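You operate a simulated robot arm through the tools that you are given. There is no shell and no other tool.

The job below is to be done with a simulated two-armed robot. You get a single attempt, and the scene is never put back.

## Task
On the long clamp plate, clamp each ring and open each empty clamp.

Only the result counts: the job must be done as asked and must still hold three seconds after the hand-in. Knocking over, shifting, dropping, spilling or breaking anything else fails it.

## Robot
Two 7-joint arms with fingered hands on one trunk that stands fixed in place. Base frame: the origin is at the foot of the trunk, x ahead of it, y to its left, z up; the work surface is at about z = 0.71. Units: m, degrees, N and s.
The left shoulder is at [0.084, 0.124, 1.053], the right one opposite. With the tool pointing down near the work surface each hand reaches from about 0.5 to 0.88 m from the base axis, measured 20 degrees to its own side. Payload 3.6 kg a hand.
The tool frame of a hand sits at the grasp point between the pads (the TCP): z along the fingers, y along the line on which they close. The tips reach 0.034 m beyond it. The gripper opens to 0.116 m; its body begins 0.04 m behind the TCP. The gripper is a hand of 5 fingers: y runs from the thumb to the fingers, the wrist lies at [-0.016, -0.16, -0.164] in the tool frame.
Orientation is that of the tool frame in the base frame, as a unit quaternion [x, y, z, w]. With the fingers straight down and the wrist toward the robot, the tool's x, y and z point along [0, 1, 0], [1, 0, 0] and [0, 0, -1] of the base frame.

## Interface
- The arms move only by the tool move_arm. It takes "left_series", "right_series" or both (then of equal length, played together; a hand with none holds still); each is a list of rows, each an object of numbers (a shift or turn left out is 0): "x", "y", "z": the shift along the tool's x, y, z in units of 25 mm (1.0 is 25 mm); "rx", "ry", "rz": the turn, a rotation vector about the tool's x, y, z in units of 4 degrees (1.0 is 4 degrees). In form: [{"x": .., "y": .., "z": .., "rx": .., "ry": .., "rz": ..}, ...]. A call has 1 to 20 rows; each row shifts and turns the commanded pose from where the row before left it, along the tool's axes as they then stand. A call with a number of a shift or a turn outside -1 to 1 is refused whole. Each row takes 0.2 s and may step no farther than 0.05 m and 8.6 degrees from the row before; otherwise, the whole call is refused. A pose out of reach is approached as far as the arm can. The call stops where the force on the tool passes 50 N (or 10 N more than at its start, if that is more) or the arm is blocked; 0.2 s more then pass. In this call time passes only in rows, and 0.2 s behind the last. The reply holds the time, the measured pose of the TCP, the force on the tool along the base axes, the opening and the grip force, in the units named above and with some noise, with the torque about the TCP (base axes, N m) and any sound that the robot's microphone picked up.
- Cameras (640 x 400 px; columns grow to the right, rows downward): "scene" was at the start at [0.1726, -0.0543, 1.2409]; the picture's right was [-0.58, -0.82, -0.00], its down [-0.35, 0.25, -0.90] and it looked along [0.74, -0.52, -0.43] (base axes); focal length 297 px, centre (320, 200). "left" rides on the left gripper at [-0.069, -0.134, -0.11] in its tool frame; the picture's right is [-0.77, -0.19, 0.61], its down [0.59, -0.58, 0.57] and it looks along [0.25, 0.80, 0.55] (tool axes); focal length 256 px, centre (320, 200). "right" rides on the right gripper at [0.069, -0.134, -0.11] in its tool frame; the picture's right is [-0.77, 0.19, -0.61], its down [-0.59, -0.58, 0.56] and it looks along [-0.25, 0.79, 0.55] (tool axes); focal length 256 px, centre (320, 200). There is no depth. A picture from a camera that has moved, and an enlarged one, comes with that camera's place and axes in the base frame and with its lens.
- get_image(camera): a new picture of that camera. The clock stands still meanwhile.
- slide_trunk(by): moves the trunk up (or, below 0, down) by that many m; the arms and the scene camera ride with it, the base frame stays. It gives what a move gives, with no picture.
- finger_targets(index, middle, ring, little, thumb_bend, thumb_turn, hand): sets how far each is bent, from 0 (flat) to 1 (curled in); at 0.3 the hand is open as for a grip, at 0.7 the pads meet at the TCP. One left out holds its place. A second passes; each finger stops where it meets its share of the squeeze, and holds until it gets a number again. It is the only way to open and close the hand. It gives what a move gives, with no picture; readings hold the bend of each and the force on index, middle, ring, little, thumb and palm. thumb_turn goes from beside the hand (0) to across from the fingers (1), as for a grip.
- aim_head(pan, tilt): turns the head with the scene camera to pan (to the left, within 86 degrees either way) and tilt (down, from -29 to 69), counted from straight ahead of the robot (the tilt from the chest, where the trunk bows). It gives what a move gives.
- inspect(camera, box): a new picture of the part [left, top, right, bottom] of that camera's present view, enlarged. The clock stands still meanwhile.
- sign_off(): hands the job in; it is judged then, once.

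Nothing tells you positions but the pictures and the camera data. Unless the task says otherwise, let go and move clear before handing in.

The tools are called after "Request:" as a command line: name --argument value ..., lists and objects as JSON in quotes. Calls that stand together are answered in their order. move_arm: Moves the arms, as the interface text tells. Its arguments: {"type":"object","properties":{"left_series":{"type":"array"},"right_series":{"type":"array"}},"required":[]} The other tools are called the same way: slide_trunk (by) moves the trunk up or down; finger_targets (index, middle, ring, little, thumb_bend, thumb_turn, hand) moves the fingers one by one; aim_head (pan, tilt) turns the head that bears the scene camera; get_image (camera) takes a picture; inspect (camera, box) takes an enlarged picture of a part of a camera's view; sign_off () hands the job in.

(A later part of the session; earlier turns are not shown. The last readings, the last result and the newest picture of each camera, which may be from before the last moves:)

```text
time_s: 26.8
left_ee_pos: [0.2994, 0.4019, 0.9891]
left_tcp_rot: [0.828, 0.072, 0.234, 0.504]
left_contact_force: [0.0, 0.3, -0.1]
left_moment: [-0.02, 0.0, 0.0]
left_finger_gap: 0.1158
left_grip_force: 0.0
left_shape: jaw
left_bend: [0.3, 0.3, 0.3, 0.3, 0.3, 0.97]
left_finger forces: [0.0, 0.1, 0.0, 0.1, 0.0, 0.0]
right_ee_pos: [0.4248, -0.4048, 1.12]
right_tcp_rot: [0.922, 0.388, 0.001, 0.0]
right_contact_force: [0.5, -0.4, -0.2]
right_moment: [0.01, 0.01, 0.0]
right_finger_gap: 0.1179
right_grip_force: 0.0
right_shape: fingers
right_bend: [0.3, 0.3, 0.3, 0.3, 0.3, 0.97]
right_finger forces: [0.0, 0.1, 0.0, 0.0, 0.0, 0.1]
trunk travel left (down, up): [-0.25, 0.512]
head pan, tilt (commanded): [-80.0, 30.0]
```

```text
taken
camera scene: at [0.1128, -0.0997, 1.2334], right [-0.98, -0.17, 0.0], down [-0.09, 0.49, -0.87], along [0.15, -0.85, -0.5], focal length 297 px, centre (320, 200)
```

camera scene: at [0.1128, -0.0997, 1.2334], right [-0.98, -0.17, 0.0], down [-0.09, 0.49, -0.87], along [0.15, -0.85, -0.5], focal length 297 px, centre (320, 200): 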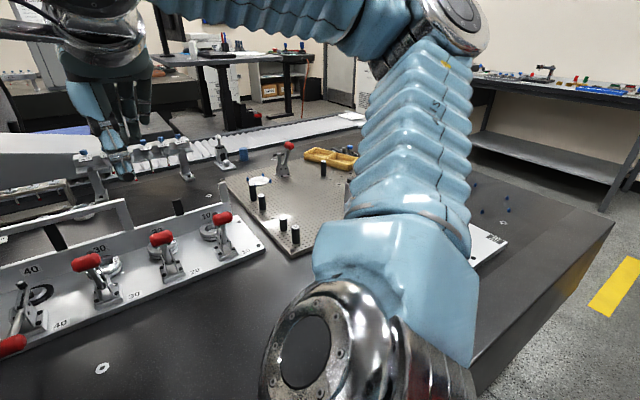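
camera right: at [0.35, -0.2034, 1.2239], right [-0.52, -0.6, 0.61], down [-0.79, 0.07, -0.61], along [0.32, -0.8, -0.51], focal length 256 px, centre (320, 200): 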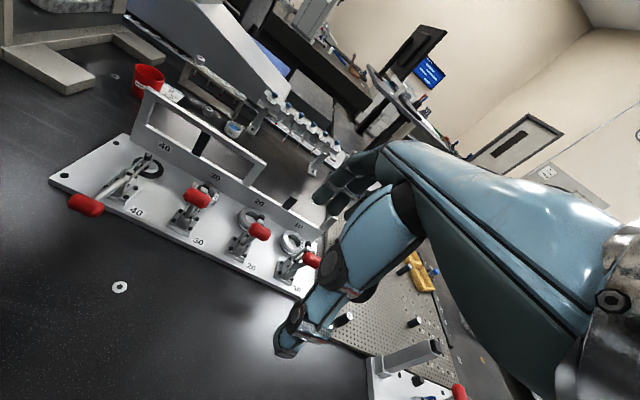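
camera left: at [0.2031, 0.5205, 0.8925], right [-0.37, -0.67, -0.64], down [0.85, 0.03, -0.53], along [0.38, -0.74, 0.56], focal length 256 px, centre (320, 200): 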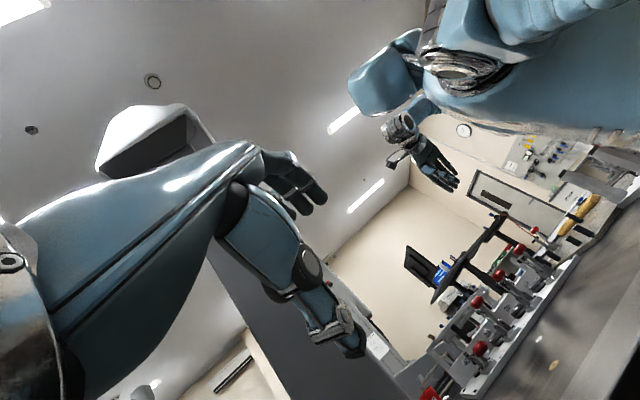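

The elbow sits high and clear. I'll turn the head back to the plate and bring the hand above station 20 in gentle steps.

Request:
aim_head --pan -45 --tilt 35

Request:
move_arm --right_series '[{"x": -0.044, "y": 0.45, "z": 0.5}, {"x": -0.044, "y": 0.45, "z": 0.6}, {"x": -0.044, "y": 0.45, "z": 0.7}, {"x": -0.044, "y": 0.45, "z": 0.7}, {"x": -0.044, "y": 0.45, "z": 0.7}, {"x": -0.044, "y": 0.45, "z": 0.7}, {"x": -0.044, "y": 0.45, "z": 0.7}, {"x": -0.044, "y": 0.45, "z": 0.7}, {"x": -0.044, "y": 0.45, "z": 0.7}, {"x": -0.044, "y": 0.45, "z": 0.7}]'

Request:
get_image --camera "scene"

Request:
get_image --camera "right"

```text
time_s: 27.8
left_ee_pos: [0.3004, 0.4021, 0.9889]
left_tcp_rot: [0.828, 0.072, 0.233, 0.505]
left_contact_force: [-0.3, -0.4, -0.5]
left_moment: [0.01, 0.01, 0.01]
left_finger_gap: 0.1158
left_grip_force: 0.1
left_shape: jaw
left_bend: [0.3, 0.3, 0.3, 0.3, 0.3, 0.97]
left_finger forces: [0.0, 0.0, 0.1, 0.1, 0.0, 0.1]
right_ee_pos: [0.4244, -0.4043, 1.1213]
right_tcp_rot: [0.922, 0.388, 0.001, 0.0]
right_contact_force: [0.4, -1.0, -1.4]
right_moment: [-0.05, 0.01, 0.0]
right_finger_gap: 0.1177
right_grip_force: 0.1
right_shape: fingers
right_bend: [0.3, 0.3, 0.3, 0.3, 0.3, 0.97]
right_finger forces: [0.1, 0.0, 0.1, 0.0, 0.0, 0.0]
trunk travel left (down, up): [-0.25, 0.512]
head pan, tilt (commanded): [-45.0, 35.0]
```

```text
time_s: 30.0
left_ee_pos: [0.3002, 0.4032, 0.9893]
left_tcp_rot: [0.828, 0.072, 0.234, 0.505]
left_contact_force: [0.0, 0.0, -0.1]
left_moment: [0.0, 0.01, 0.0]
left_finger_gap: 0.1157
left_grip_force: 0.1
left_shape: jaw
left_bend: [0.3, 0.3, 0.3, 0.3, 0.3, 0.97]
left_finger forces: [0.0, 0.0, 0.2, 0.0, 0.0, 0.1]
right_ee_pos: [0.4965, -0.4916, 0.9525]
right_tcp_rot: [0.922, 0.388, 0.0, -0.001]
right_contact_force: [0.2, 0.8, -0.7]
right_moment: [0.01, -0.02, -0.05]
right_finger_gap: 0.118
right_grip_force: 0.1
right_shape: fingers
right_bend: [0.3, 0.3, 0.3, 0.3, 0.3, 0.97]
right_finger forces: [0.0, 0.1, 0.0, 0.0, 0.0, 0.1]
trunk travel left (down, up): [-0.25, 0.512]
head pan, tilt (commanded): [-45.0, 35.0]
```

```text
taken
camera scene: at [0.1595, -0.0732, 1.2255], right [-0.71, -0.71, 0.0], down [-0.41, 0.41, -0.82], along [0.58, -0.58, -0.57], focal length 297 px, centre (320, 200)
```

scene: 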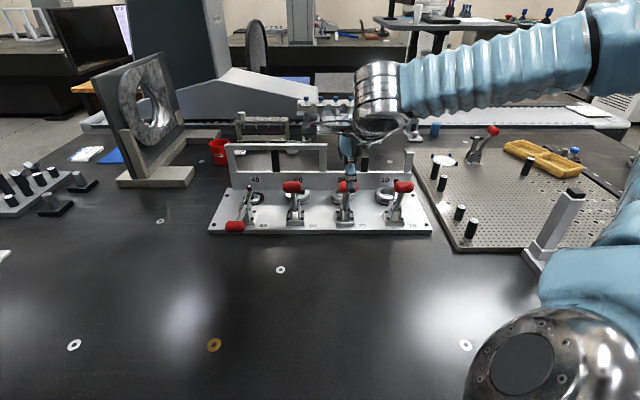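

```text
taken
camera right: at [0.4482, -0.3481, 1.0634], right [-0.41, -0.68, 0.61], down [-0.82, -0.02, -0.57], along [0.4, -0.73, -0.55], focal length 256 px, centre (320, 200)
```

right: 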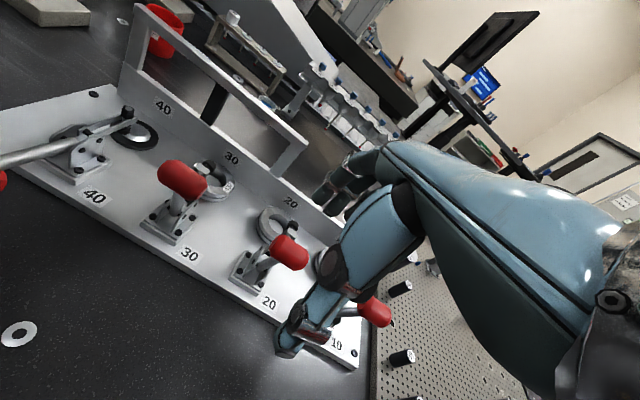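

The hand hovers at station 20. A close view from the wrist camera should give the exact gap between the handles and the raised arms.

Request:
inspect --camera "right" --box '[140, 140, 250, 250]'

Request:
inspect --camera "right" --box '[220, 190, 340, 310]'

Request:
inspect --camera "scene" --box '[210, 160, 440, 240]'

```text
3.64 times, centred on (195, 195) of right
camera zoom: at [0.4482, -0.3481, 1.0634], right [-0.41, -0.68, 0.61], down [-0.82, -0.02, -0.57], along [0.4, -0.73, -0.55], focal length 931 px, centre (774, 218)
```

zoom: 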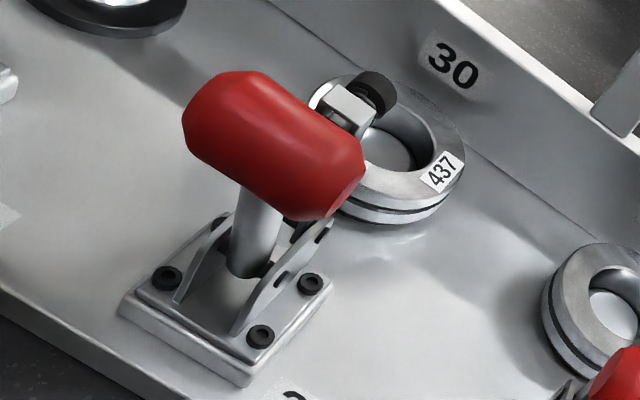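

```text
3.33 times, centred on (280, 250) of right
camera zoom: at [0.4482, -0.3481, 1.0634], right [-0.41, -0.68, 0.61], down [-0.82, -0.02, -0.57], along [0.4, -0.73, -0.55], focal length 853 px, centre (453, 33)
```

zoom: 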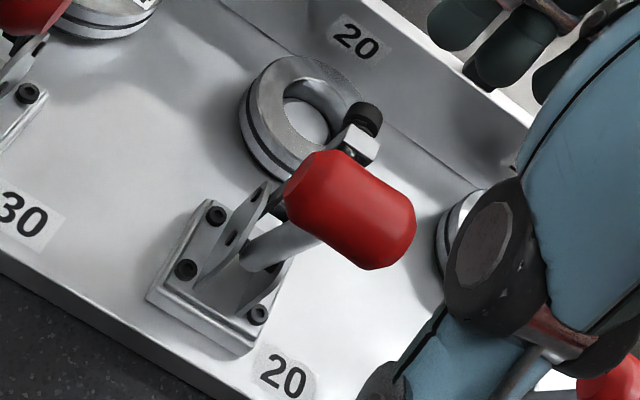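

```text
2.78 times, centred on (325, 200) of scene
camera zoom: at [0.1595, -0.0732, 1.2255], right [-0.71, -0.71, 0.0], down [-0.41, 0.41, -0.82], along [0.58, -0.58, -0.57], focal length 827 px, centre (306, 200)
```

zoom: 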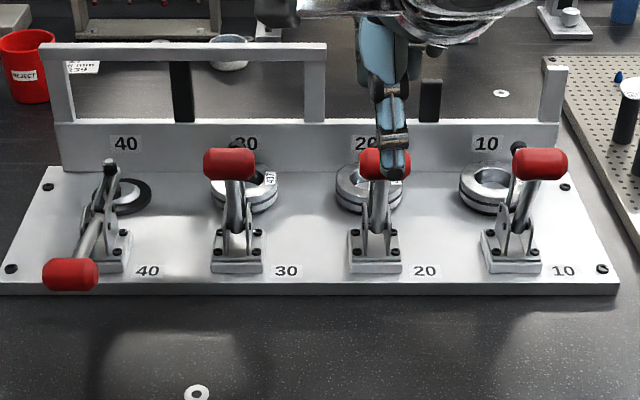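

The gap behind handle 20 looks adequate at handle-top height. I'll lower the hand so the fingertips come down just behind the handle, with the thumb in front.

Request:
move_arm --right_series '[{"y": 0.3, "z": 0.3}, {"y": 0.3, "z": 0.5}, {"y": 0.2, "z": 0.6}, {"z": 0.6}, {"z": 0.5}]'

Request:
get_image --camera "right"

Request:
inspect --camera "scene" --box '[260, 120, 440, 240]'

```text
time_s: 31.2
left_ee_pos: [0.2999, 0.4025, 0.9895]
left_tcp_rot: [0.828, 0.072, 0.235, 0.505]
left_contact_force: [0.4, -0.3, 0.2]
left_moment: [-0.02, 0.01, 0.01]
left_finger_gap: 0.116
left_grip_force: 0.1
left_shape: jaw
left_bend: [0.3, 0.3, 0.3, 0.3, 0.3, 0.97]
left_finger forces: [0.0, 0.0, 0.1, 0.1, 0.0, 0.1]
right_ee_pos: [0.5113, -0.5048, 0.8906]
right_tcp_rot: [0.922, 0.388, 0.001, 0.0]
right_contact_force: [0.1, 0.2, 0.0]
right_moment: [0.0, 0.01, -0.02]
right_finger_gap: 0.118
right_grip_force: 0.1
right_shape: fingers
right_bend: [0.3, 0.3, 0.3, 0.3, 0.3, 0.97]
right_finger forces: [0.0, 0.0, 0.1, 0.0, 0.0, 0.0]
trunk travel left (down, up): [-0.25, 0.512]
head pan, tilt (commanded): [-45.0, 35.0]
```

```text
taken
camera right: at [0.4625, -0.3612, 1.0012], right [-0.41, -0.68, 0.61], down [-0.82, -0.02, -0.57], along [0.4, -0.73, -0.55], focal length 256 px, centre (320, 200)
```

right: 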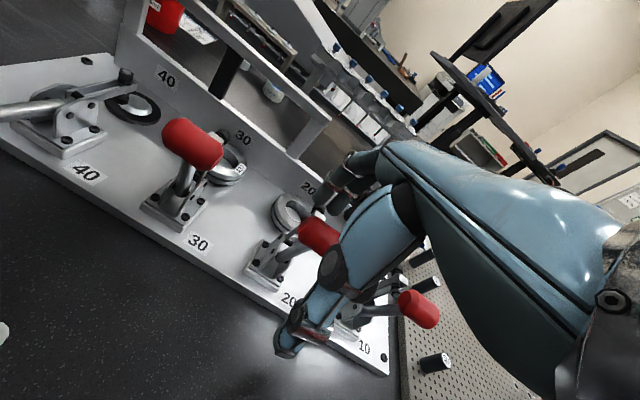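

```text
3.33 times, centred on (350, 180) of scene
camera zoom: at [0.1594, -0.0731, 1.2256], right [-0.71, -0.71, 0.0], down [-0.41, 0.41, -0.82], along [0.58, -0.58, -0.57], focal length 991 px, centre (220, 267)
```

zoom: 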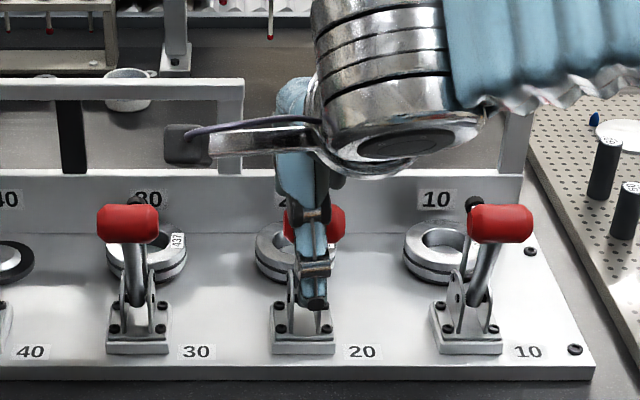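

The hand is just above handle height. I'll zoom in on the fingertips and the handle.

Request:
inspect --camera "right" --box '[240, 130, 420, 310]'

```text
2.22 times, centred on (330, 220) of right
camera zoom: at [0.4625, -0.3612, 1.0012], right [-0.41, -0.68, 0.61], down [-0.82, -0.02, -0.57], along [0.4, -0.73, -0.55], focal length 569 px, centre (298, 156)
```

zoom: 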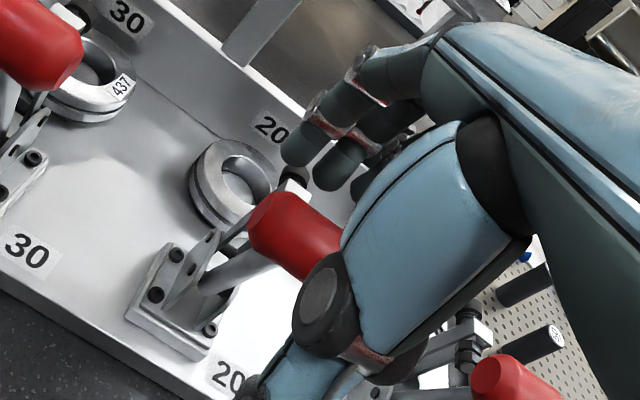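

The fingertips are behind the handle and clear of the raised arm. I'll lower about 8 mm and pull toward the robot gently.

Request:
move_arm --right_series '[{"z": 0.32}, {"y": -0.3}, {"y": -0.3}, {"y": -0.3}]'

Request:
inspect --camera "right" --box '[200, 130, 380, 310]'

Request:
inspect --camera "scene" --box '[260, 120, 440, 240]'

```text
time_s: 32.2
left_ee_pos: [0.3002, 0.402, 0.9905]
left_tcp_rot: [0.828, 0.073, 0.234, 0.504]
left_contact_force: [0.6, -0.4, 0.3]
left_moment: [-0.04, -0.01, 0.0]
left_finger_gap: 0.1162
left_grip_force: 0.1
left_shape: jaw
left_bend: [0.3, 0.3, 0.3, 0.3, 0.3, 0.97]
left_finger forces: [0.1, 0.0, 0.1, 0.0, 0.0, 0.0]
right_ee_pos: [0.4948, -0.4891, 0.8817]
right_tcp_rot: [0.922, 0.388, 0.001, 0.0]
right_contact_force: [1.8, -2.1, -1.0]
right_moment: [-0.03, -0.01, 0.01]
right_finger_gap: 0.1193
right_grip_force: 1.5
right_shape: fingers
right_bend: [0.29, 0.3, 0.3, 0.3, 0.3, 0.97]
right_finger forces: [1.3, 1.2, 0.1, 0.0, 0.0, 0.0]
trunk travel left (down, up): [-0.25, 0.512]
head pan, tilt (commanded): [-45.0, 35.0]
```

```text
2.22 times, centred on (290, 220) of right
camera zoom: at [0.4472, -0.3455, 0.9934], right [-0.41, -0.68, 0.61], down [-0.82, -0.02, -0.57], along [0.4, -0.73, -0.55], focal length 569 px, centre (387, 156)
```

zoom: 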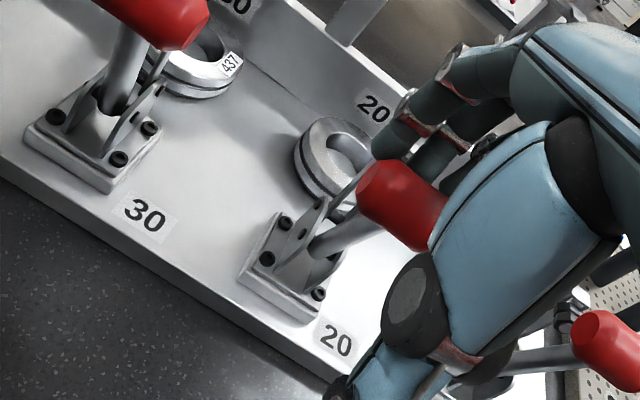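

```text
3.33 times, centred on (350, 180) of scene
camera zoom: at [0.1597, -0.0732, 1.2255], right [-0.71, -0.71, 0.0], down [-0.41, 0.41, -0.82], along [0.58, -0.58, -0.57], focal length 991 px, centre (220, 267)
```

zoom: 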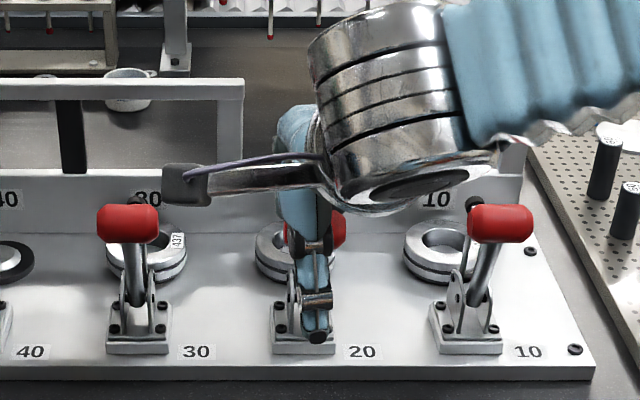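

The fingers touch the handle with only about 2–3 N, and it is swinging toward me easily. I'll continue along its arc.

Request:
move_arm --right_series '[{"y": -0.5, "z": 0.12}, {"y": -0.46, "z": 0.2}, {"y": -0.4, "z": 0.28}, {"y": -0.34, "z": 0.34}]'

Request:
inspect --camera "right" --box '[200, 130, 380, 310]'

Request:
inspect --camera "scene" --box '[260, 120, 440, 240]'

```text
time_s: 33.2
left_ee_pos: [0.2997, 0.4021, 0.988]
left_tcp_rot: [0.828, 0.072, 0.234, 0.505]
left_contact_force: [0.3, 0.5, -1.2]
left_moment: [-0.01, -0.02, -0.04]
left_finger_gap: 0.1162
left_grip_force: 0.0
left_shape: jaw
left_bend: [0.3, 0.3, 0.3, 0.3, 0.3, 0.97]
left_finger forces: [0.0, 0.0, 0.1, 0.1, 0.0, 0.0]
right_ee_pos: [0.4642, -0.4602, 0.858]
right_tcp_rot: [0.922, 0.387, 0.001, 0.0]
right_contact_force: [-0.2, 0.4, 0.1]
right_moment: [-0.02, -0.01, 0.05]
right_finger_gap: 0.1181
right_grip_force: 0.0
right_shape: fingers
right_bend: [0.3, 0.3, 0.3, 0.3, 0.3, 0.97]
right_finger forces: [0.2, 0.0, 0.0, 0.0, 0.0, 0.1]
trunk travel left (down, up): [-0.25, 0.512]
head pan, tilt (commanded): [-45.0, 35.0]
```

```text
2.22 times, centred on (290, 220) of right
camera zoom: at [0.4163, -0.3154, 0.9696], right [-0.41, -0.68, 0.61], down [-0.82, -0.02, -0.57], along [0.4, -0.73, -0.55], focal length 569 px, centre (387, 156)
```

zoom: 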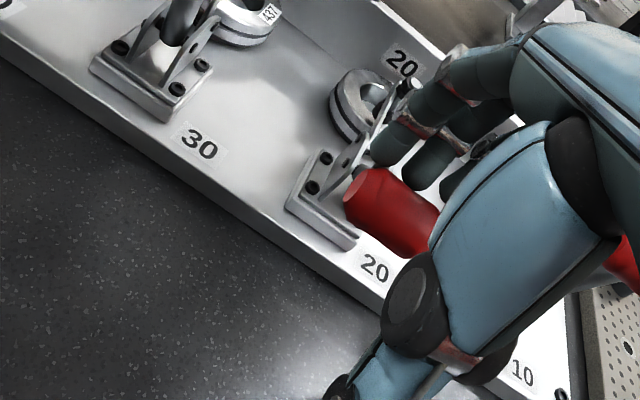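

```text
3.33 times, centred on (350, 180) of scene
camera zoom: at [0.1594, -0.073, 1.2256], right [-0.71, -0.71, 0.0], down [-0.41, 0.41, -0.82], along [0.58, -0.58, -0.57], focal length 991 px, centre (220, 267)
```

zoom: 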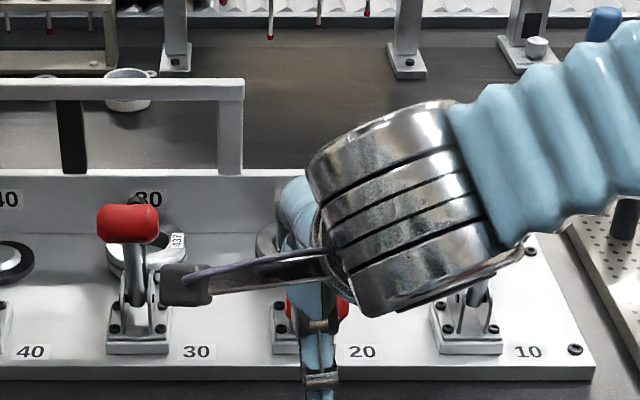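

The clamp arm is coming down and the handle is at about 39°. I'll lift off, make a fist, and press the handle the rest of the way from above.

Request:
move_arm --right_series '[{"z": -0.6}, {"z": -0.8}, {"z": -0.8}, {"y": -0.4}]'

Request:
finger_targets --hand "right" --index 1.0 --middle 1.0 --ring 1.0 --little 1.0

Request:
get_image --camera "right"

Request:
get_image --camera "scene"

```text
time_s: 34.2
left_ee_pos: [0.3007, 0.4019, 0.9885]
left_tcp_rot: [0.828, 0.072, 0.234, 0.505]
left_contact_force: [0.0, 0.3, -0.2]
left_moment: [-0.03, 0.01, 0.0]
left_finger_gap: 0.1165
left_grip_force: 0.0
left_shape: jaw
left_bend: [0.3, 0.3, 0.3, 0.3, 0.3, 0.97]
left_finger forces: [0.1, 0.0, 0.1, 0.0, 0.1, 0.0]
right_ee_pos: [0.4579, -0.4507, 0.9138]
right_tcp_rot: [0.922, 0.388, 0.001, 0.0]
right_contact_force: [-0.5, 0.6, 0.0]
right_moment: [0.02, 0.01, 0.0]
right_finger_gap: 0.1179
right_grip_force: 0.1
right_shape: fingers
right_bend: [0.3, 0.3, 0.3, 0.3, 0.3, 0.97]
right_finger forces: [0.1, 0.0, 0.0, 0.0, 0.0, 0.1]
trunk travel left (down, up): [-0.25, 0.512]
head pan, tilt (commanded): [-45.0, 35.0]
```

```text
time_s: 35.2
left_ee_pos: [0.2998, 0.4027, 0.9877]
left_tcp_rot: [0.828, 0.072, 0.235, 0.505]
left_contact_force: [0.1, -0.2, -0.4]
left_moment: [-0.02, 0.0, -0.02]
left_finger_gap: 0.1159
left_grip_force: 0.0
left_shape: jaw
left_bend: [0.3, 0.3, 0.3, 0.3, 0.3, 0.97]
left_finger forces: [0.1, 0.0, 0.0, 0.0, 0.0, 0.0]
right_ee_pos: [0.4579, -0.4509, 0.9142]
right_tcp_rot: [0.922, 0.387, 0.002, -0.001]
right_contact_force: [0.3, 0.1, -0.4]
right_moment: [0.0, 0.01, -0.03]
right_finger_gap: 0.0575
right_grip_force: 0.1
right_shape: fingers
right_bend: [1.0, 1.0, 1.0, 1.0, 0.3, 0.97]
right_finger forces: [0.0, 0.0, 0.0, 0.0, 0.0, 0.1]
trunk travel left (down, up): [-0.25, 0.512]
head pan, tilt (commanded): [-45.0, 35.0]
```

```text
taken
camera right: at [0.4093, -0.3084, 1.0243], right [-0.41, -0.68, 0.61], down [-0.82, -0.02, -0.57], along [0.4, -0.73, -0.55], focal length 256 px, centre (320, 200)
```

right: 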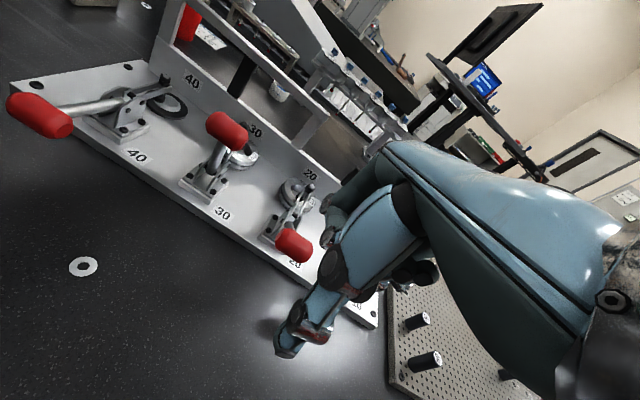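

```text
taken
camera scene: at [0.1593, -0.0729, 1.2256], right [-0.71, -0.71, 0.0], down [-0.41, 0.41, -0.82], along [0.58, -0.58, -0.57], focal length 297 px, centre (320, 200)
```

scene: 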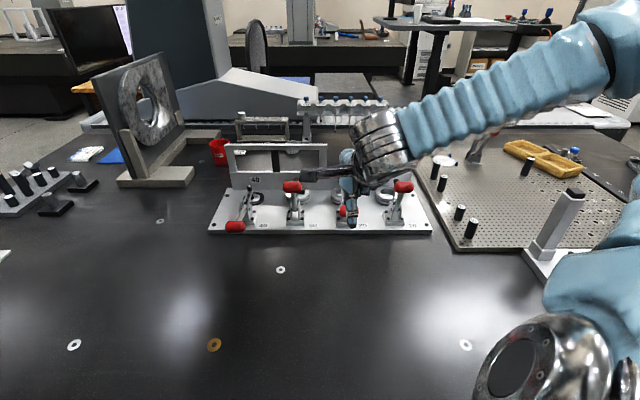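

Clamp 20 holds its half-closed position. I'll look at the fist to see its lowest surface.

Request:
inspect --camera "right" --box '[230, 130, 450, 370]'

Request:
inspect --camera "scene" --box '[270, 130, 430, 240]'

```text
1.67 times, centred on (340, 250) of right
camera zoom: at [0.4093, -0.3084, 1.0243], right [-0.41, -0.68, 0.61], down [-0.82, -0.02, -0.57], along [0.4, -0.73, -0.55], focal length 427 px, centre (287, 117)
```

zoom: 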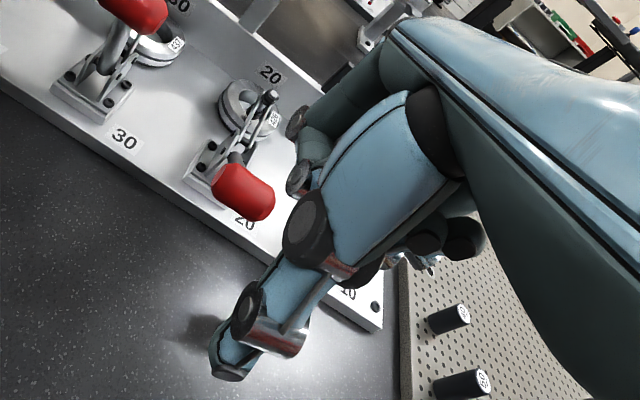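

```text
3.64 times, centred on (350, 185) of scene
camera zoom: at [0.1593, -0.0729, 1.2256], right [-0.71, -0.71, 0.0], down [-0.41, 0.41, -0.82], along [0.58, -0.58, -0.57], focal length 1081 px, centre (211, 254)
```

zoom: 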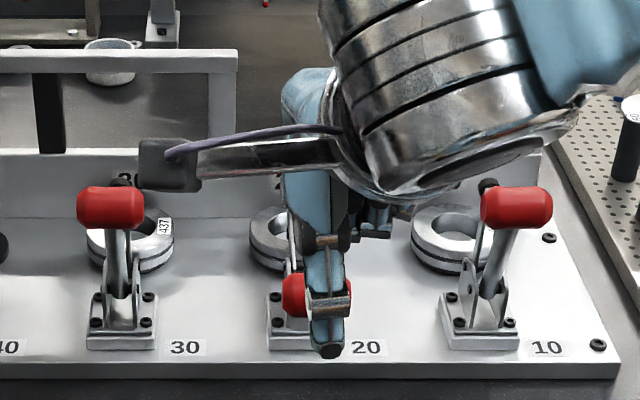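

The fist's lowest surface is about at TCP level. I'll move it over handle 20 and press down along its arc.

Request:
move_arm --right_series '[{"y": 0.7, "z": 0.5}, {"y": 0.7, "z": 0.7}, {"y": 0.6, "z": 0.7}, {"z": 0.5}, {"y": -0.1, "z": 0.4}, {"y": -0.1, "z": 0.4}]'

Request:
inspect --camera "right" --box '[200, 130, 420, 370]'

Request:
inspect --camera "scene" --box '[270, 130, 430, 240]'

```text
time_s: 36.6
left_ee_pos: [0.3, 0.4026, 0.9895]
left_tcp_rot: [0.828, 0.072, 0.234, 0.505]
left_contact_force: [-0.2, -0.3, -1.2]
left_moment: [-0.08, -0.01, -0.02]
left_finger_gap: 0.1159
left_grip_force: 0.0
left_shape: jaw
left_bend: [0.3, 0.3, 0.3, 0.3, 0.3, 0.97]
left_finger forces: [0.1, 0.0, 0.0, 0.0, 0.0, 0.0]
right_ee_pos: [0.4894, -0.4833, 0.835]
right_tcp_rot: [0.922, 0.388, 0.001, 0.0]
right_contact_force: [-0.2, -0.4, 0.4]
right_moment: [0.04, -0.04, -0.02]
right_finger_gap: 0.0574
right_grip_force: 0.3
right_shape: fingers
right_bend: [1.0, 1.0, 1.0, 1.0, 0.3, 0.97]
right_finger forces: [0.0, 0.3, 0.0, 0.1, 0.1, 0.0]
trunk travel left (down, up): [-0.25, 0.512]
head pan, tilt (commanded): [-45.0, 35.0]
```

```text
1.67 times, centred on (310, 250) of right
camera zoom: at [0.4414, -0.3399, 0.9448], right [-0.41, -0.68, 0.61], down [-0.82, -0.02, -0.57], along [0.4, -0.73, -0.55], focal length 427 px, centre (337, 117)
```

zoom: 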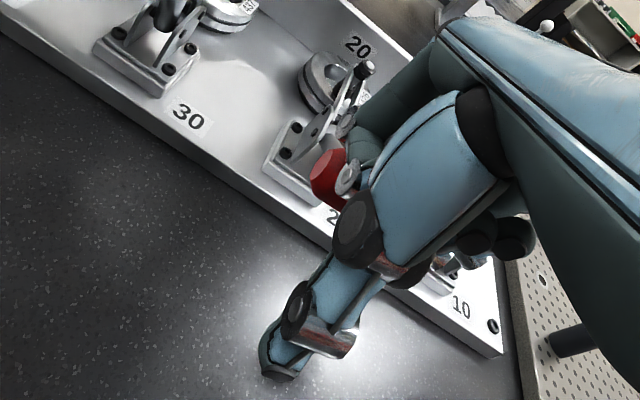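

```text
3.64 times, centred on (350, 185) of scene
camera zoom: at [0.1593, -0.073, 1.2256], right [-0.71, -0.71, 0.0], down [-0.41, 0.41, -0.82], along [0.58, -0.58, -0.57], focal length 1081 px, centre (211, 254)
```

zoom: 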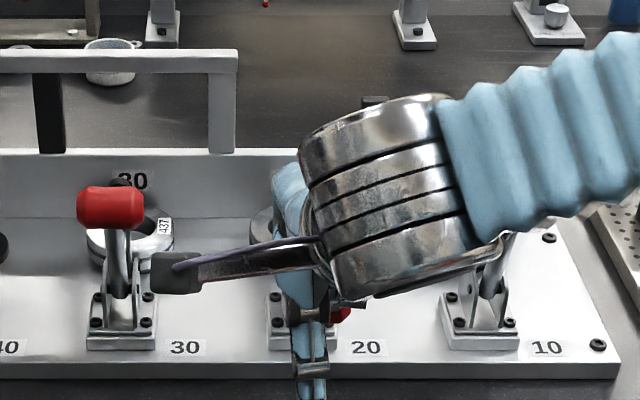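

Contact is starting. I'll press down further in small steps and watch the force and sound.

Request:
move_arm --right_series '[{"y": -0.1, "z": 0.4}, {"y": -0.1, "z": 0.4}, {"y": -0.1, "z": 0.3}]'

Request:
inspect --camera "right" --box '[200, 130, 420, 370]'

```text
time_s: 37.4
left_ee_pos: [0.3, 0.4025, 0.9877]
left_tcp_rot: [0.828, 0.071, 0.233, 0.505]
left_contact_force: [-0.4, -0.1, -0.5]
left_moment: [0.0, -0.02, 0.01]
left_finger_gap: 0.1159
left_grip_force: 0.0
left_shape: jaw
left_bend: [0.3, 0.3, 0.3, 0.3, 0.3, 0.97]
left_finger forces: [0.0, 0.0, 0.1, 0.1, 0.1, 0.0]
right_ee_pos: [0.4846, -0.4778, 0.8057]
right_tcp_rot: [0.922, 0.387, 0.0, 0.0]
right_contact_force: [-0.1, 0.3, 0.2]
right_moment: [0.0, -0.04, 0.03]
right_finger_gap: 0.0577
right_grip_force: 0.1
right_shape: fingers
right_bend: [1.0, 1.0, 1.0, 1.0, 0.3, 0.97]
right_finger forces: [0.0, 0.0, 0.0, 0.0, 0.0, 0.0]
trunk travel left (down, up): [-0.25, 0.512]
head pan, tilt (commanded): [-45.0, 35.0]
```

```text
1.67 times, centred on (310, 250) of right
camera zoom: at [0.4361, -0.3343, 0.9169], right [-0.41, -0.68, 0.61], down [-0.82, -0.02, -0.57], along [0.4, -0.73, -0.55], focal length 427 px, centre (337, 117)
```

zoom: 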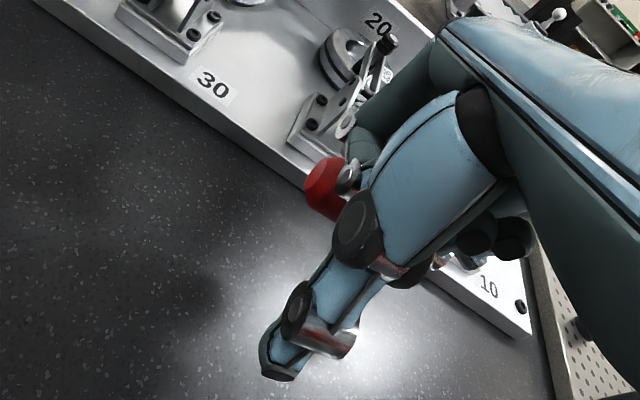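

The handle moves down freely, but the spindle isn't down on the ring yet. I'll press a bit more.

Request:
move_arm --right_series '[{"z": 0.3}, {"z": 0.3}, {"z": 0.3}]'

Request:
inspect --camera "right" --box '[200, 130, 420, 370]'

```text
time_s: 38.2
left_ee_pos: [0.2982, 0.4147, 0.9885]
left_tcp_rot: [0.827, 0.074, 0.236, 0.505]
left_contact_force: [0.6, -0.1, 0.0]
left_moment: [0.02, 0.0, 0.0]
left_finger_gap: 0.116
left_grip_force: 0.0
left_shape: jaw
left_bend: [0.3, 0.3, 0.3, 0.3, 0.3, 0.97]
left_finger forces: [0.1, 0.0, 0.0, 0.1, 0.0, 0.0]
right_ee_pos: [0.4938, -0.4692, 0.7999]
right_tcp_rot: [0.921, 0.389, 0.01, 0.017]
right_contact_force: [-0.3, -4.5, 23.6]
right_moment: [-0.33, 0.06, 0.03]
right_finger_gap: 0.0576
right_grip_force: 13.2
right_shape: fingers
right_bend: [1.0, 1.0, 1.0, 1.0, 0.3, 0.97]
right_finger forces: [0.0, 25.9, 0.0, 0.1, 0.0, 0.1]
trunk travel left (down, up): [-0.25, 0.512]
head pan, tilt (commanded): [-45.0, 35.0]
stopped in row 3 (right hand): the force on the tool passed its limit at 56 N (the readings are from after the stop); the commanded pose is now the measured one
```

```text
1.67 times, centred on (310, 250) of right
camera zoom: at [0.4413, -0.3243, 0.9066], right [-0.42, -0.67, 0.61], down [-0.81, -0.03, -0.59], along [0.41, -0.74, -0.52], focal length 427 px, centre (337, 117)
```

zoom: 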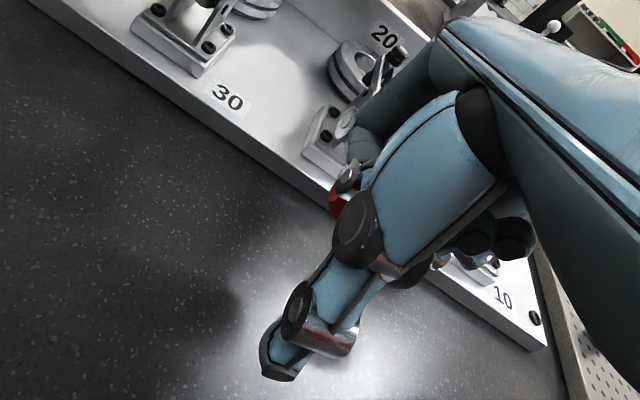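

Force rose to 56 N at about the expected closed height. I'll lift off and look at clamp 20.

Request:
move_arm --right_series '[{"z": -0.4}, {"z": -0.6}, {"z": -0.8}, {"z": -0.8}, {"z": -0.8}]'

Request:
get_image --camera "right"

Request:
inspect --camera "scene" --box '[270, 130, 430, 240]'

```text
time_s: 39.4
left_ee_pos: [0.2991, 0.4125, 0.9889]
left_tcp_rot: [0.828, 0.073, 0.235, 0.504]
left_contact_force: [-0.2, 0.2, 0.2]
left_moment: [0.0, -0.02, 0.03]
left_finger_gap: 0.1157
left_grip_force: 0.1
left_shape: jaw
left_bend: [0.3, 0.3, 0.3, 0.3, 0.3, 0.97]
left_finger forces: [0.0, 0.0, 0.0, 0.0, 0.0, 0.0]
right_ee_pos: [0.4895, -0.4702, 0.8805]
right_tcp_rot: [0.922, 0.388, 0.006, 0.01]
right_contact_force: [0.2, 0.0, 0.4]
right_moment: [0.01, -0.01, 0.02]
right_finger_gap: 0.0574
right_grip_force: 0.1
right_shape: fingers
right_bend: [1.0, 1.0, 1.0, 1.0, 0.3, 0.97]
right_finger forces: [0.0, 0.0, 0.0, 0.0, 0.1, 0.1]
trunk travel left (down, up): [-0.25, 0.512]
head pan, tilt (commanded): [-45.0, 35.0]
```

```text
taken
camera right: at [0.4381, -0.3244, 0.9882], right [-0.41, -0.67, 0.61], down [-0.81, -0.03, -0.58], along [0.41, -0.74, -0.54], focal length 256 px, centre (320, 200)
```

right: 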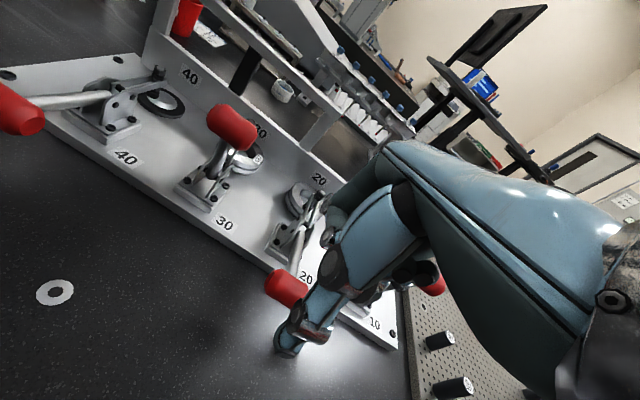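

```text
3.64 times, centred on (350, 185) of scene
camera zoom: at [0.1592, -0.0727, 1.2256], right [-0.71, -0.71, 0.0], down [-0.41, 0.41, -0.82], along [0.58, -0.58, -0.57], focal length 1081 px, centre (211, 254)
```

zoom: 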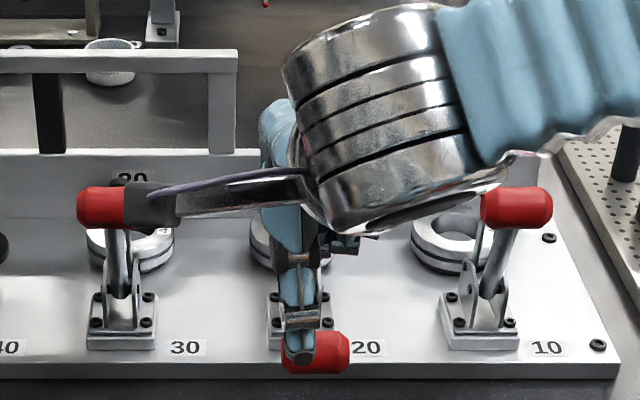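

Handle 20 is now at the same angle as the closed clamp 40. I'll zoom in on its spindle and ring to confirm.

Request:
inspect --camera "right" --box '[240, 160, 360, 310]'

Request:
inspect --camera "right" --box '[0, 50, 200, 180]'

```text
2.67 times, centred on (300, 235) of right
camera zoom: at [0.4381, -0.3244, 0.9882], right [-0.41, -0.67, 0.61], down [-0.81, -0.03, -0.58], along [0.41, -0.74, -0.54], focal length 683 px, centre (373, 107)
```

zoom: 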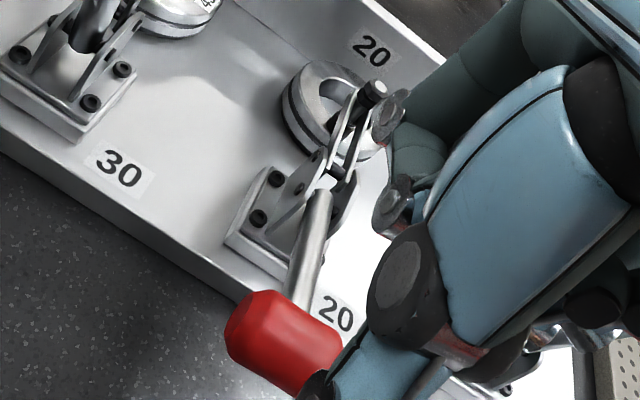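

```text
3.08 times, centred on (100, 115) of right
camera zoom: at [0.4381, -0.3244, 0.9882], right [-0.41, -0.67, 0.61], down [-0.81, -0.03, -0.58], along [0.41, -0.74, -0.54], focal length 788 px, centre (997, 462)
```

zoom: 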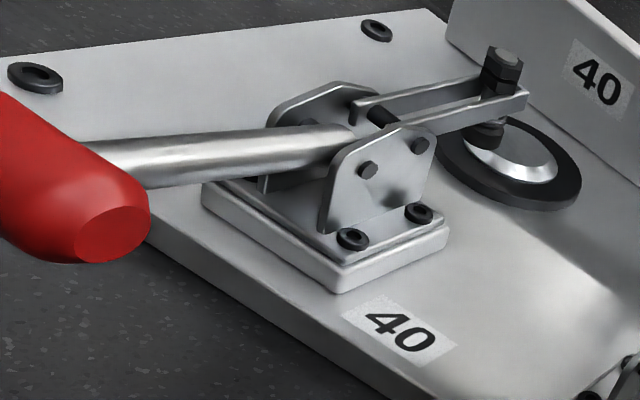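

Clamp 20 is closed on its ring. Next is station 30: rise, shift over, and reopen the fingers.

Request:
move_arm --right_series '[{"z": -0.7, "rx": 0.08}, {"z": -0.7, "rx": 0.08}, {"z": -0.7, "rx": 0.08}, {"z": -0.7, "rx": 0.08}, {"x": 0.6, "y": 0.1}, {"x": 0.8, "y": 0.15}, {"x": 0.9, "y": 0.15}, {"x": 0.9, "y": 0.15}, {"x": 0.9, "y": 0.15}, {"x": 0.77, "y": 0.15}]'

Request:
finger_targets --hand "right" --index 0.3 --middle 0.3 --ring 0.3 --little 0.3

Request:
get_image --camera "right"

Request:
get_image --camera "scene"

```text
time_s: 41.6
left_ee_pos: [0.2997, 0.4134, 0.9886]
left_tcp_rot: [0.828, 0.072, 0.234, 0.505]
left_contact_force: [0.4, 0.2, 0.1]
left_moment: [-0.01, 0.03, -0.01]
left_finger_gap: 0.1159
left_grip_force: 0.1
left_shape: jaw
left_bend: [0.3, 0.3, 0.3, 0.3, 0.3, 0.97]
left_finger forces: [0.1, 0.0, 0.0, 0.0, 0.0, 0.0]
right_ee_pos: [0.5886, -0.3975, 0.9502]
right_tcp_rot: [0.922, 0.387, 0.001, 0.0]
right_contact_force: [-0.3, -0.5, 0.0]
right_moment: [0.03, 0.03, -0.03]
right_finger_gap: 0.0575
right_grip_force: 0.1
right_shape: fingers
right_bend: [1.0, 1.0, 1.0, 1.0, 0.3, 0.97]
right_finger forces: [0.0, 0.1, 0.1, 0.0, 0.0, 0.0]
trunk travel left (down, up): [-0.25, 0.512]
head pan, tilt (commanded): [-45.0, 35.0]
```

```text
time_s: 42.6
left_ee_pos: [0.2999, 0.4126, 0.9896]
left_tcp_rot: [0.827, 0.073, 0.234, 0.505]
left_contact_force: [0.4, -0.2, 0.7]
left_moment: [-0.01, 0.02, -0.01]
left_finger_gap: 0.1163
left_grip_force: 0.1
left_shape: jaw
left_bend: [0.3, 0.3, 0.3, 0.3, 0.3, 0.97]
left_finger forces: [0.0, 0.1, 0.0, 0.0, 0.0, 0.0]
right_ee_pos: [0.5892, -0.3959, 0.9511]
right_tcp_rot: [0.921, 0.389, 0.002, 0.001]
right_contact_force: [0.0, -0.4, -0.1]
right_moment: [0.02, -0.03, -0.02]
right_finger_gap: 0.1177
right_grip_force: 0.0
right_shape: fingers
right_bend: [0.3, 0.3, 0.3, 0.3, 0.3, 0.97]
right_finger forces: [0.0, 0.0, 0.0, 0.0, 0.0, 0.0]
trunk travel left (down, up): [-0.25, 0.512]
head pan, tilt (commanded): [-45.0, 35.0]
```

```text
taken
camera right: at [0.5394, -0.2534, 1.0613], right [-0.41, -0.68, 0.61], down [-0.82, -0.02, -0.57], along [0.4, -0.73, -0.55], focal length 256 px, centre (320, 200)
```

right: 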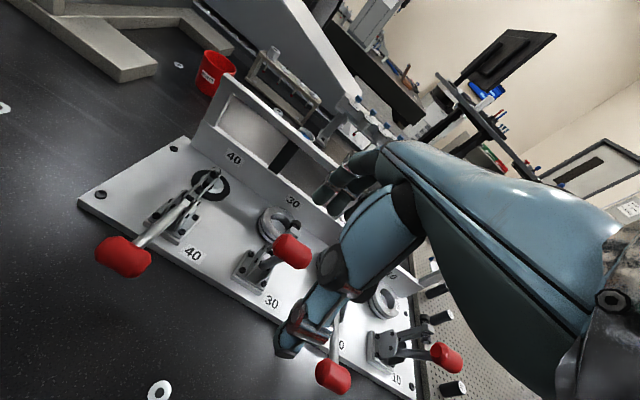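

```text
taken
camera scene: at [0.1594, -0.0729, 1.2256], right [-0.71, -0.71, 0.0], down [-0.41, 0.41, -0.82], along [0.58, -0.58, -0.57], focal length 297 px, centre (320, 200)
```

scene: 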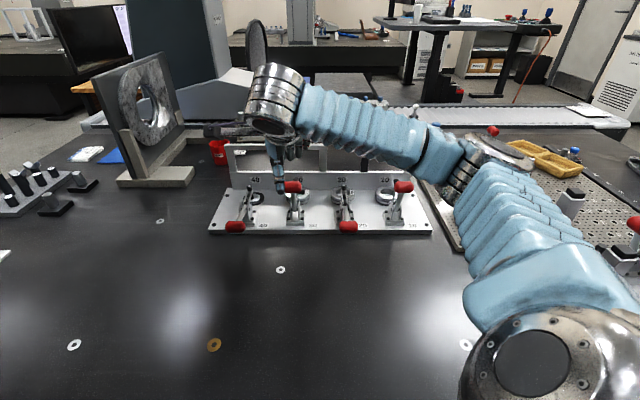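

The elbow has dropped a little but is still well above everything. I'll lower the fingertips behind handle 30 the same way and start the pull.

Request:
move_arm --right_series '[{"x": -0.07, "y": 0.3, "z": 0.3}, {"y": 0.35, "z": 0.5}, {"y": 0.29, "z": 0.6}, {"z": 0.6}, {"z": 0.6}]'

Request:
inspect --camera "right" --box '[240, 130, 420, 310]'

Request:
get_image --camera "scene"

```text
time_s: 43.8
left_ee_pos: [0.3001, 0.4132, 0.9888]
left_tcp_rot: [0.828, 0.073, 0.234, 0.505]
left_contact_force: [-1.3, -0.3, -1.0]
left_moment: [-0.01, 0.0, 0.0]
left_finger_gap: 0.1162
left_grip_force: 0.0
left_shape: jaw
left_bend: [0.3, 0.3, 0.3, 0.3, 0.3, 0.97]
left_finger forces: [0.0, 0.0, 0.0, 0.1, 0.0, 0.1]
right_ee_pos: [0.6035, -0.4132, 0.8844]
right_tcp_rot: [0.921, 0.389, 0.001, 0.001]
right_contact_force: [0.1, 0.0, -0.6]
right_moment: [0.0, 0.02, 0.04]
right_finger_gap: 0.1174
right_grip_force: 0.1
right_shape: fingers
right_bend: [0.3, 0.3, 0.3, 0.3, 0.3, 0.97]
right_finger forces: [0.0, 0.0, 0.1, 0.0, 0.1, 0.1]
trunk travel left (down, up): [-0.25, 0.512]
head pan, tilt (commanded): [-45.0, 35.0]
```

```text
2.22 times, centred on (330, 220) of right
camera zoom: at [0.5544, -0.2709, 0.996], right [-0.41, -0.68, 0.61], down [-0.82, -0.02, -0.57], along [0.4, -0.73, -0.55], focal length 569 px, centre (298, 156)
```

zoom: 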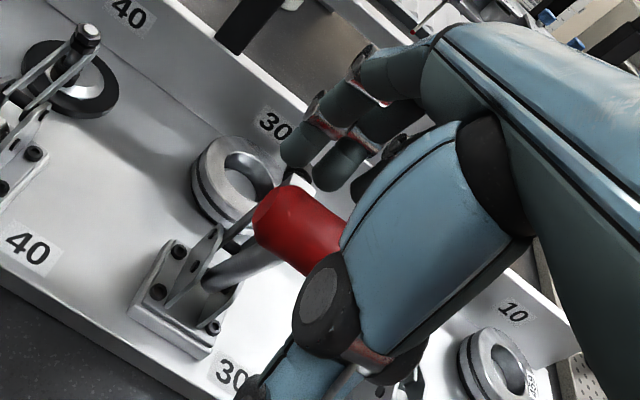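

```text
taken
camera scene: at [0.1595, -0.073, 1.2256], right [-0.71, -0.71, 0.0], down [-0.41, 0.41, -0.82], along [0.58, -0.58, -0.57], focal length 297 px, centre (320, 200)
```

scene: 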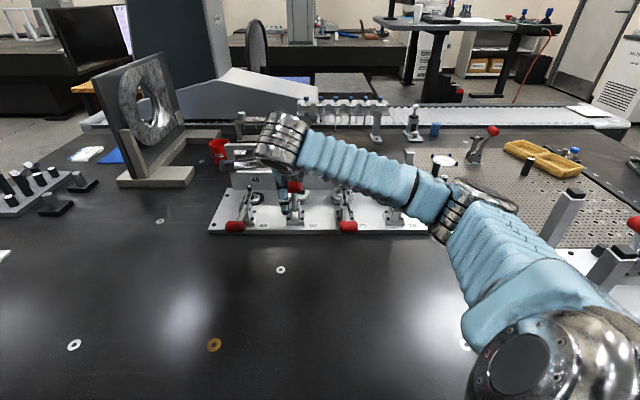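

This is the same arrangement as at station 20. I'll pull handle 30 over along its arc.

Request:
move_arm --right_series '[{"y": -0.3, "z": 0.1}, {"y": -0.3}, {"y": -0.3}, {"y": -0.5, "z": 0.12}, {"y": -0.46, "z": 0.2}, {"y": -0.4, "z": 0.28}, {"y": -0.34, "z": 0.34}]'

Request:
inspect --camera "right" --box '[200, 130, 380, 310]'

```text
time_s: 45.4
left_ee_pos: [0.3003, 0.4141, 0.9878]
left_tcp_rot: [0.828, 0.073, 0.235, 0.504]
left_contact_force: [0.8, -0.1, -0.4]
left_moment: [0.02, 0.01, -0.01]
left_finger_gap: 0.1159
left_grip_force: 0.1
left_shape: jaw
left_bend: [0.3, 0.3, 0.3, 0.3, 0.3, 0.97]
left_finger forces: [0.0, 0.0, 0.0, 0.0, 0.1, 0.0]
right_ee_pos: [0.5573, -0.3687, 0.8596]
right_tcp_rot: [0.921, 0.389, 0.002, 0.0]
right_contact_force: [-0.1, -0.4, 0.3]
right_moment: [0.0, -0.02, -0.02]
right_finger_gap: 0.118
right_grip_force: 0.0
right_shape: fingers
right_bend: [0.3, 0.3, 0.3, 0.3, 0.3, 0.97]
right_finger forces: [0.1, 0.0, 0.0, 0.0, 0.0, 0.0]
trunk travel left (down, up): [-0.25, 0.512]
head pan, tilt (commanded): [-45.0, 35.0]
```

```text
2.22 times, centred on (290, 220) of right
camera zoom: at [0.5081, -0.225, 0.9701], right [-0.41, -0.68, 0.61], down [-0.82, -0.02, -0.57], along [0.4, -0.73, -0.55], focal length 569 px, centre (387, 156)
```

zoom: 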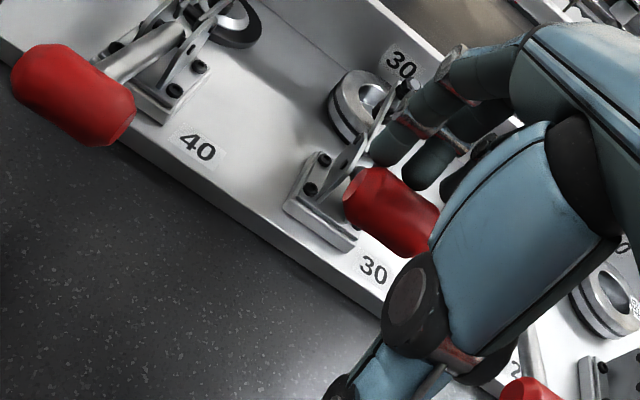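

Handle 30 is at about 40° too. I'll lift, make a fist, and press it down.

Request:
move_arm --right_series '[{"z": -0.6}, {"z": -0.8}, {"z": -0.8}, {"y": -0.4}]'

Request:
finger_targets --hand "right" --index 1.0 --middle 1.0 --ring 1.0 --little 1.0

Request:
move_arm --right_series '[{"y": 0.7, "z": 0.5}, {"y": 0.7, "z": 0.7}, {"y": 0.6, "z": 0.7}, {"z": 0.5}, {"y": -0.1, "z": 0.4}, {"y": -0.1, "z": 0.4}, {"y": -0.1, "z": 0.4}, {"y": -0.1, "z": 0.4}, {"y": -0.1, "z": 0.2}]'

Request:
inspect --camera "right" --box '[200, 130, 420, 370]'

Request:
get_image --camera "scene"

```text
time_s: 46.4
left_ee_pos: [0.2999, 0.4133, 0.9891]
left_tcp_rot: [0.828, 0.073, 0.235, 0.504]
left_contact_force: [0.2, 0.3, 1.0]
left_moment: [0.01, 0.0, 0.0]
left_finger_gap: 0.1158
left_grip_force: 0.0
left_shape: jaw
left_bend: [0.3, 0.3, 0.3, 0.3, 0.3, 0.97]
left_finger forces: [0.0, 0.0, 0.0, 0.1, 0.0, 0.0]
right_ee_pos: [0.5501, -0.3607, 0.9141]
right_tcp_rot: [0.922, 0.388, 0.001, 0.001]
right_contact_force: [-0.3, 0.5, -0.3]
right_moment: [-0.04, 0.0, 0.02]
right_finger_gap: 0.1179
right_grip_force: 0.1
right_shape: fingers
right_bend: [0.3, 0.3, 0.3, 0.3, 0.3, 0.97]
right_finger forces: [0.1, 0.1, 0.0, 0.0, 0.1, 0.0]
trunk travel left (down, up): [-0.25, 0.512]
head pan, tilt (commanded): [-45.0, 35.0]
```

```text
time_s: 47.4
left_ee_pos: [0.3, 0.4145, 0.9873]
left_tcp_rot: [0.828, 0.072, 0.234, 0.505]
left_contact_force: [-0.5, -0.3, -0.9]
left_moment: [-0.02, -0.03, 0.05]
left_finger_gap: 0.1161
left_grip_force: 0.0
left_shape: jaw
left_bend: [0.3, 0.3, 0.3, 0.3, 0.3, 0.97]
left_finger forces: [0.0, 0.0, 0.0, 0.0, 0.1, 0.1]
right_ee_pos: [0.5498, -0.3609, 0.9147]
right_tcp_rot: [0.922, 0.388, 0.002, 0.0]
right_contact_force: [0.6, -0.6, -0.2]
right_moment: [-0.02, 0.02, -0.01]
right_finger_gap: 0.0569
right_grip_force: 0.1
right_shape: fingers
right_bend: [1.0, 1.0, 1.0, 1.0, 0.3, 0.97]
right_finger forces: [0.1, 0.1, 0.0, 0.0, 0.1, 0.0]
trunk travel left (down, up): [-0.25, 0.512]
head pan, tilt (commanded): [-45.0, 35.0]
```

```text
time_s: 49.4
left_ee_pos: [0.2989, 0.4122, 0.9874]
left_tcp_rot: [0.828, 0.073, 0.234, 0.505]
left_contact_force: [0.3, -1.4, -0.2]
left_moment: [-0.03, -0.01, 0.03]
left_finger_gap: 0.1158
left_grip_force: 0.1
left_shape: jaw
left_bend: [0.3, 0.3, 0.3, 0.3, 0.3, 0.97]
left_finger forces: [0.1, 0.0, 0.0, 0.1, 0.0, 0.1]
right_ee_pos: [0.5775, -0.3876, 0.8095]
right_tcp_rot: [0.922, 0.388, 0.001, 0.0]
right_contact_force: [0.0, -0.3, -0.2]
right_moment: [-0.02, 0.05, 0.02]
right_finger_gap: 0.0572
right_grip_force: 0.0
right_shape: fingers
right_bend: [1.0, 1.0, 1.0, 1.0, 0.3, 0.97]
right_finger forces: [0.1, 0.0, 0.0, 0.1, 0.0, 0.1]
trunk travel left (down, up): [-0.25, 0.512]
head pan, tilt (commanded): [-45.0, 35.0]
```

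```text
1.67 times, centred on (310, 250) of right
camera zoom: at [0.5285, -0.2443, 0.9198], right [-0.4, -0.68, 0.61], down [-0.82, -0.02, -0.57], along [0.4, -0.73, -0.55], focal length 427 px, centre (337, 117)
```

zoom: 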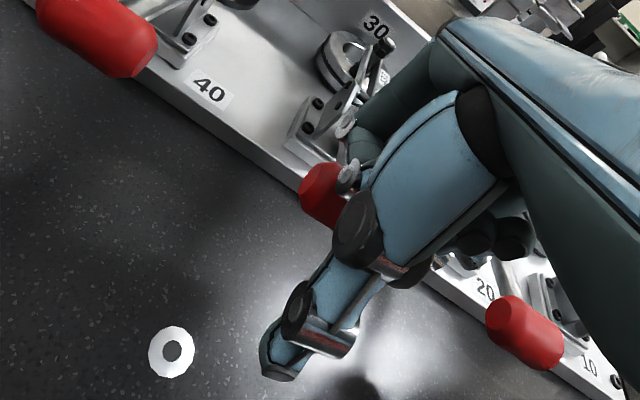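

```text
taken
camera scene: at [0.1593, -0.0728, 1.2255], right [-0.71, -0.71, 0.0], down [-0.41, 0.41, -0.82], along [0.58, -0.58, -0.57], focal length 297 px, centre (320, 200)
```

scene: 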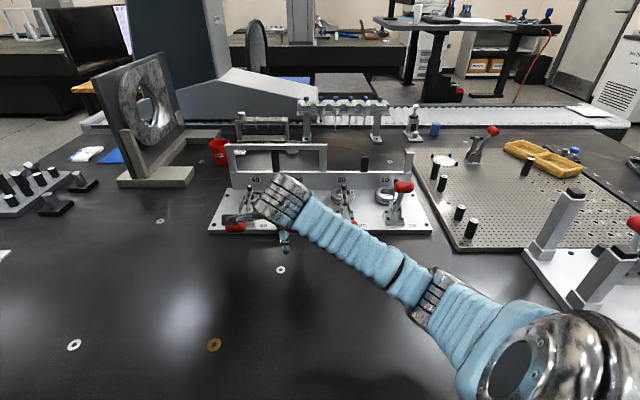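

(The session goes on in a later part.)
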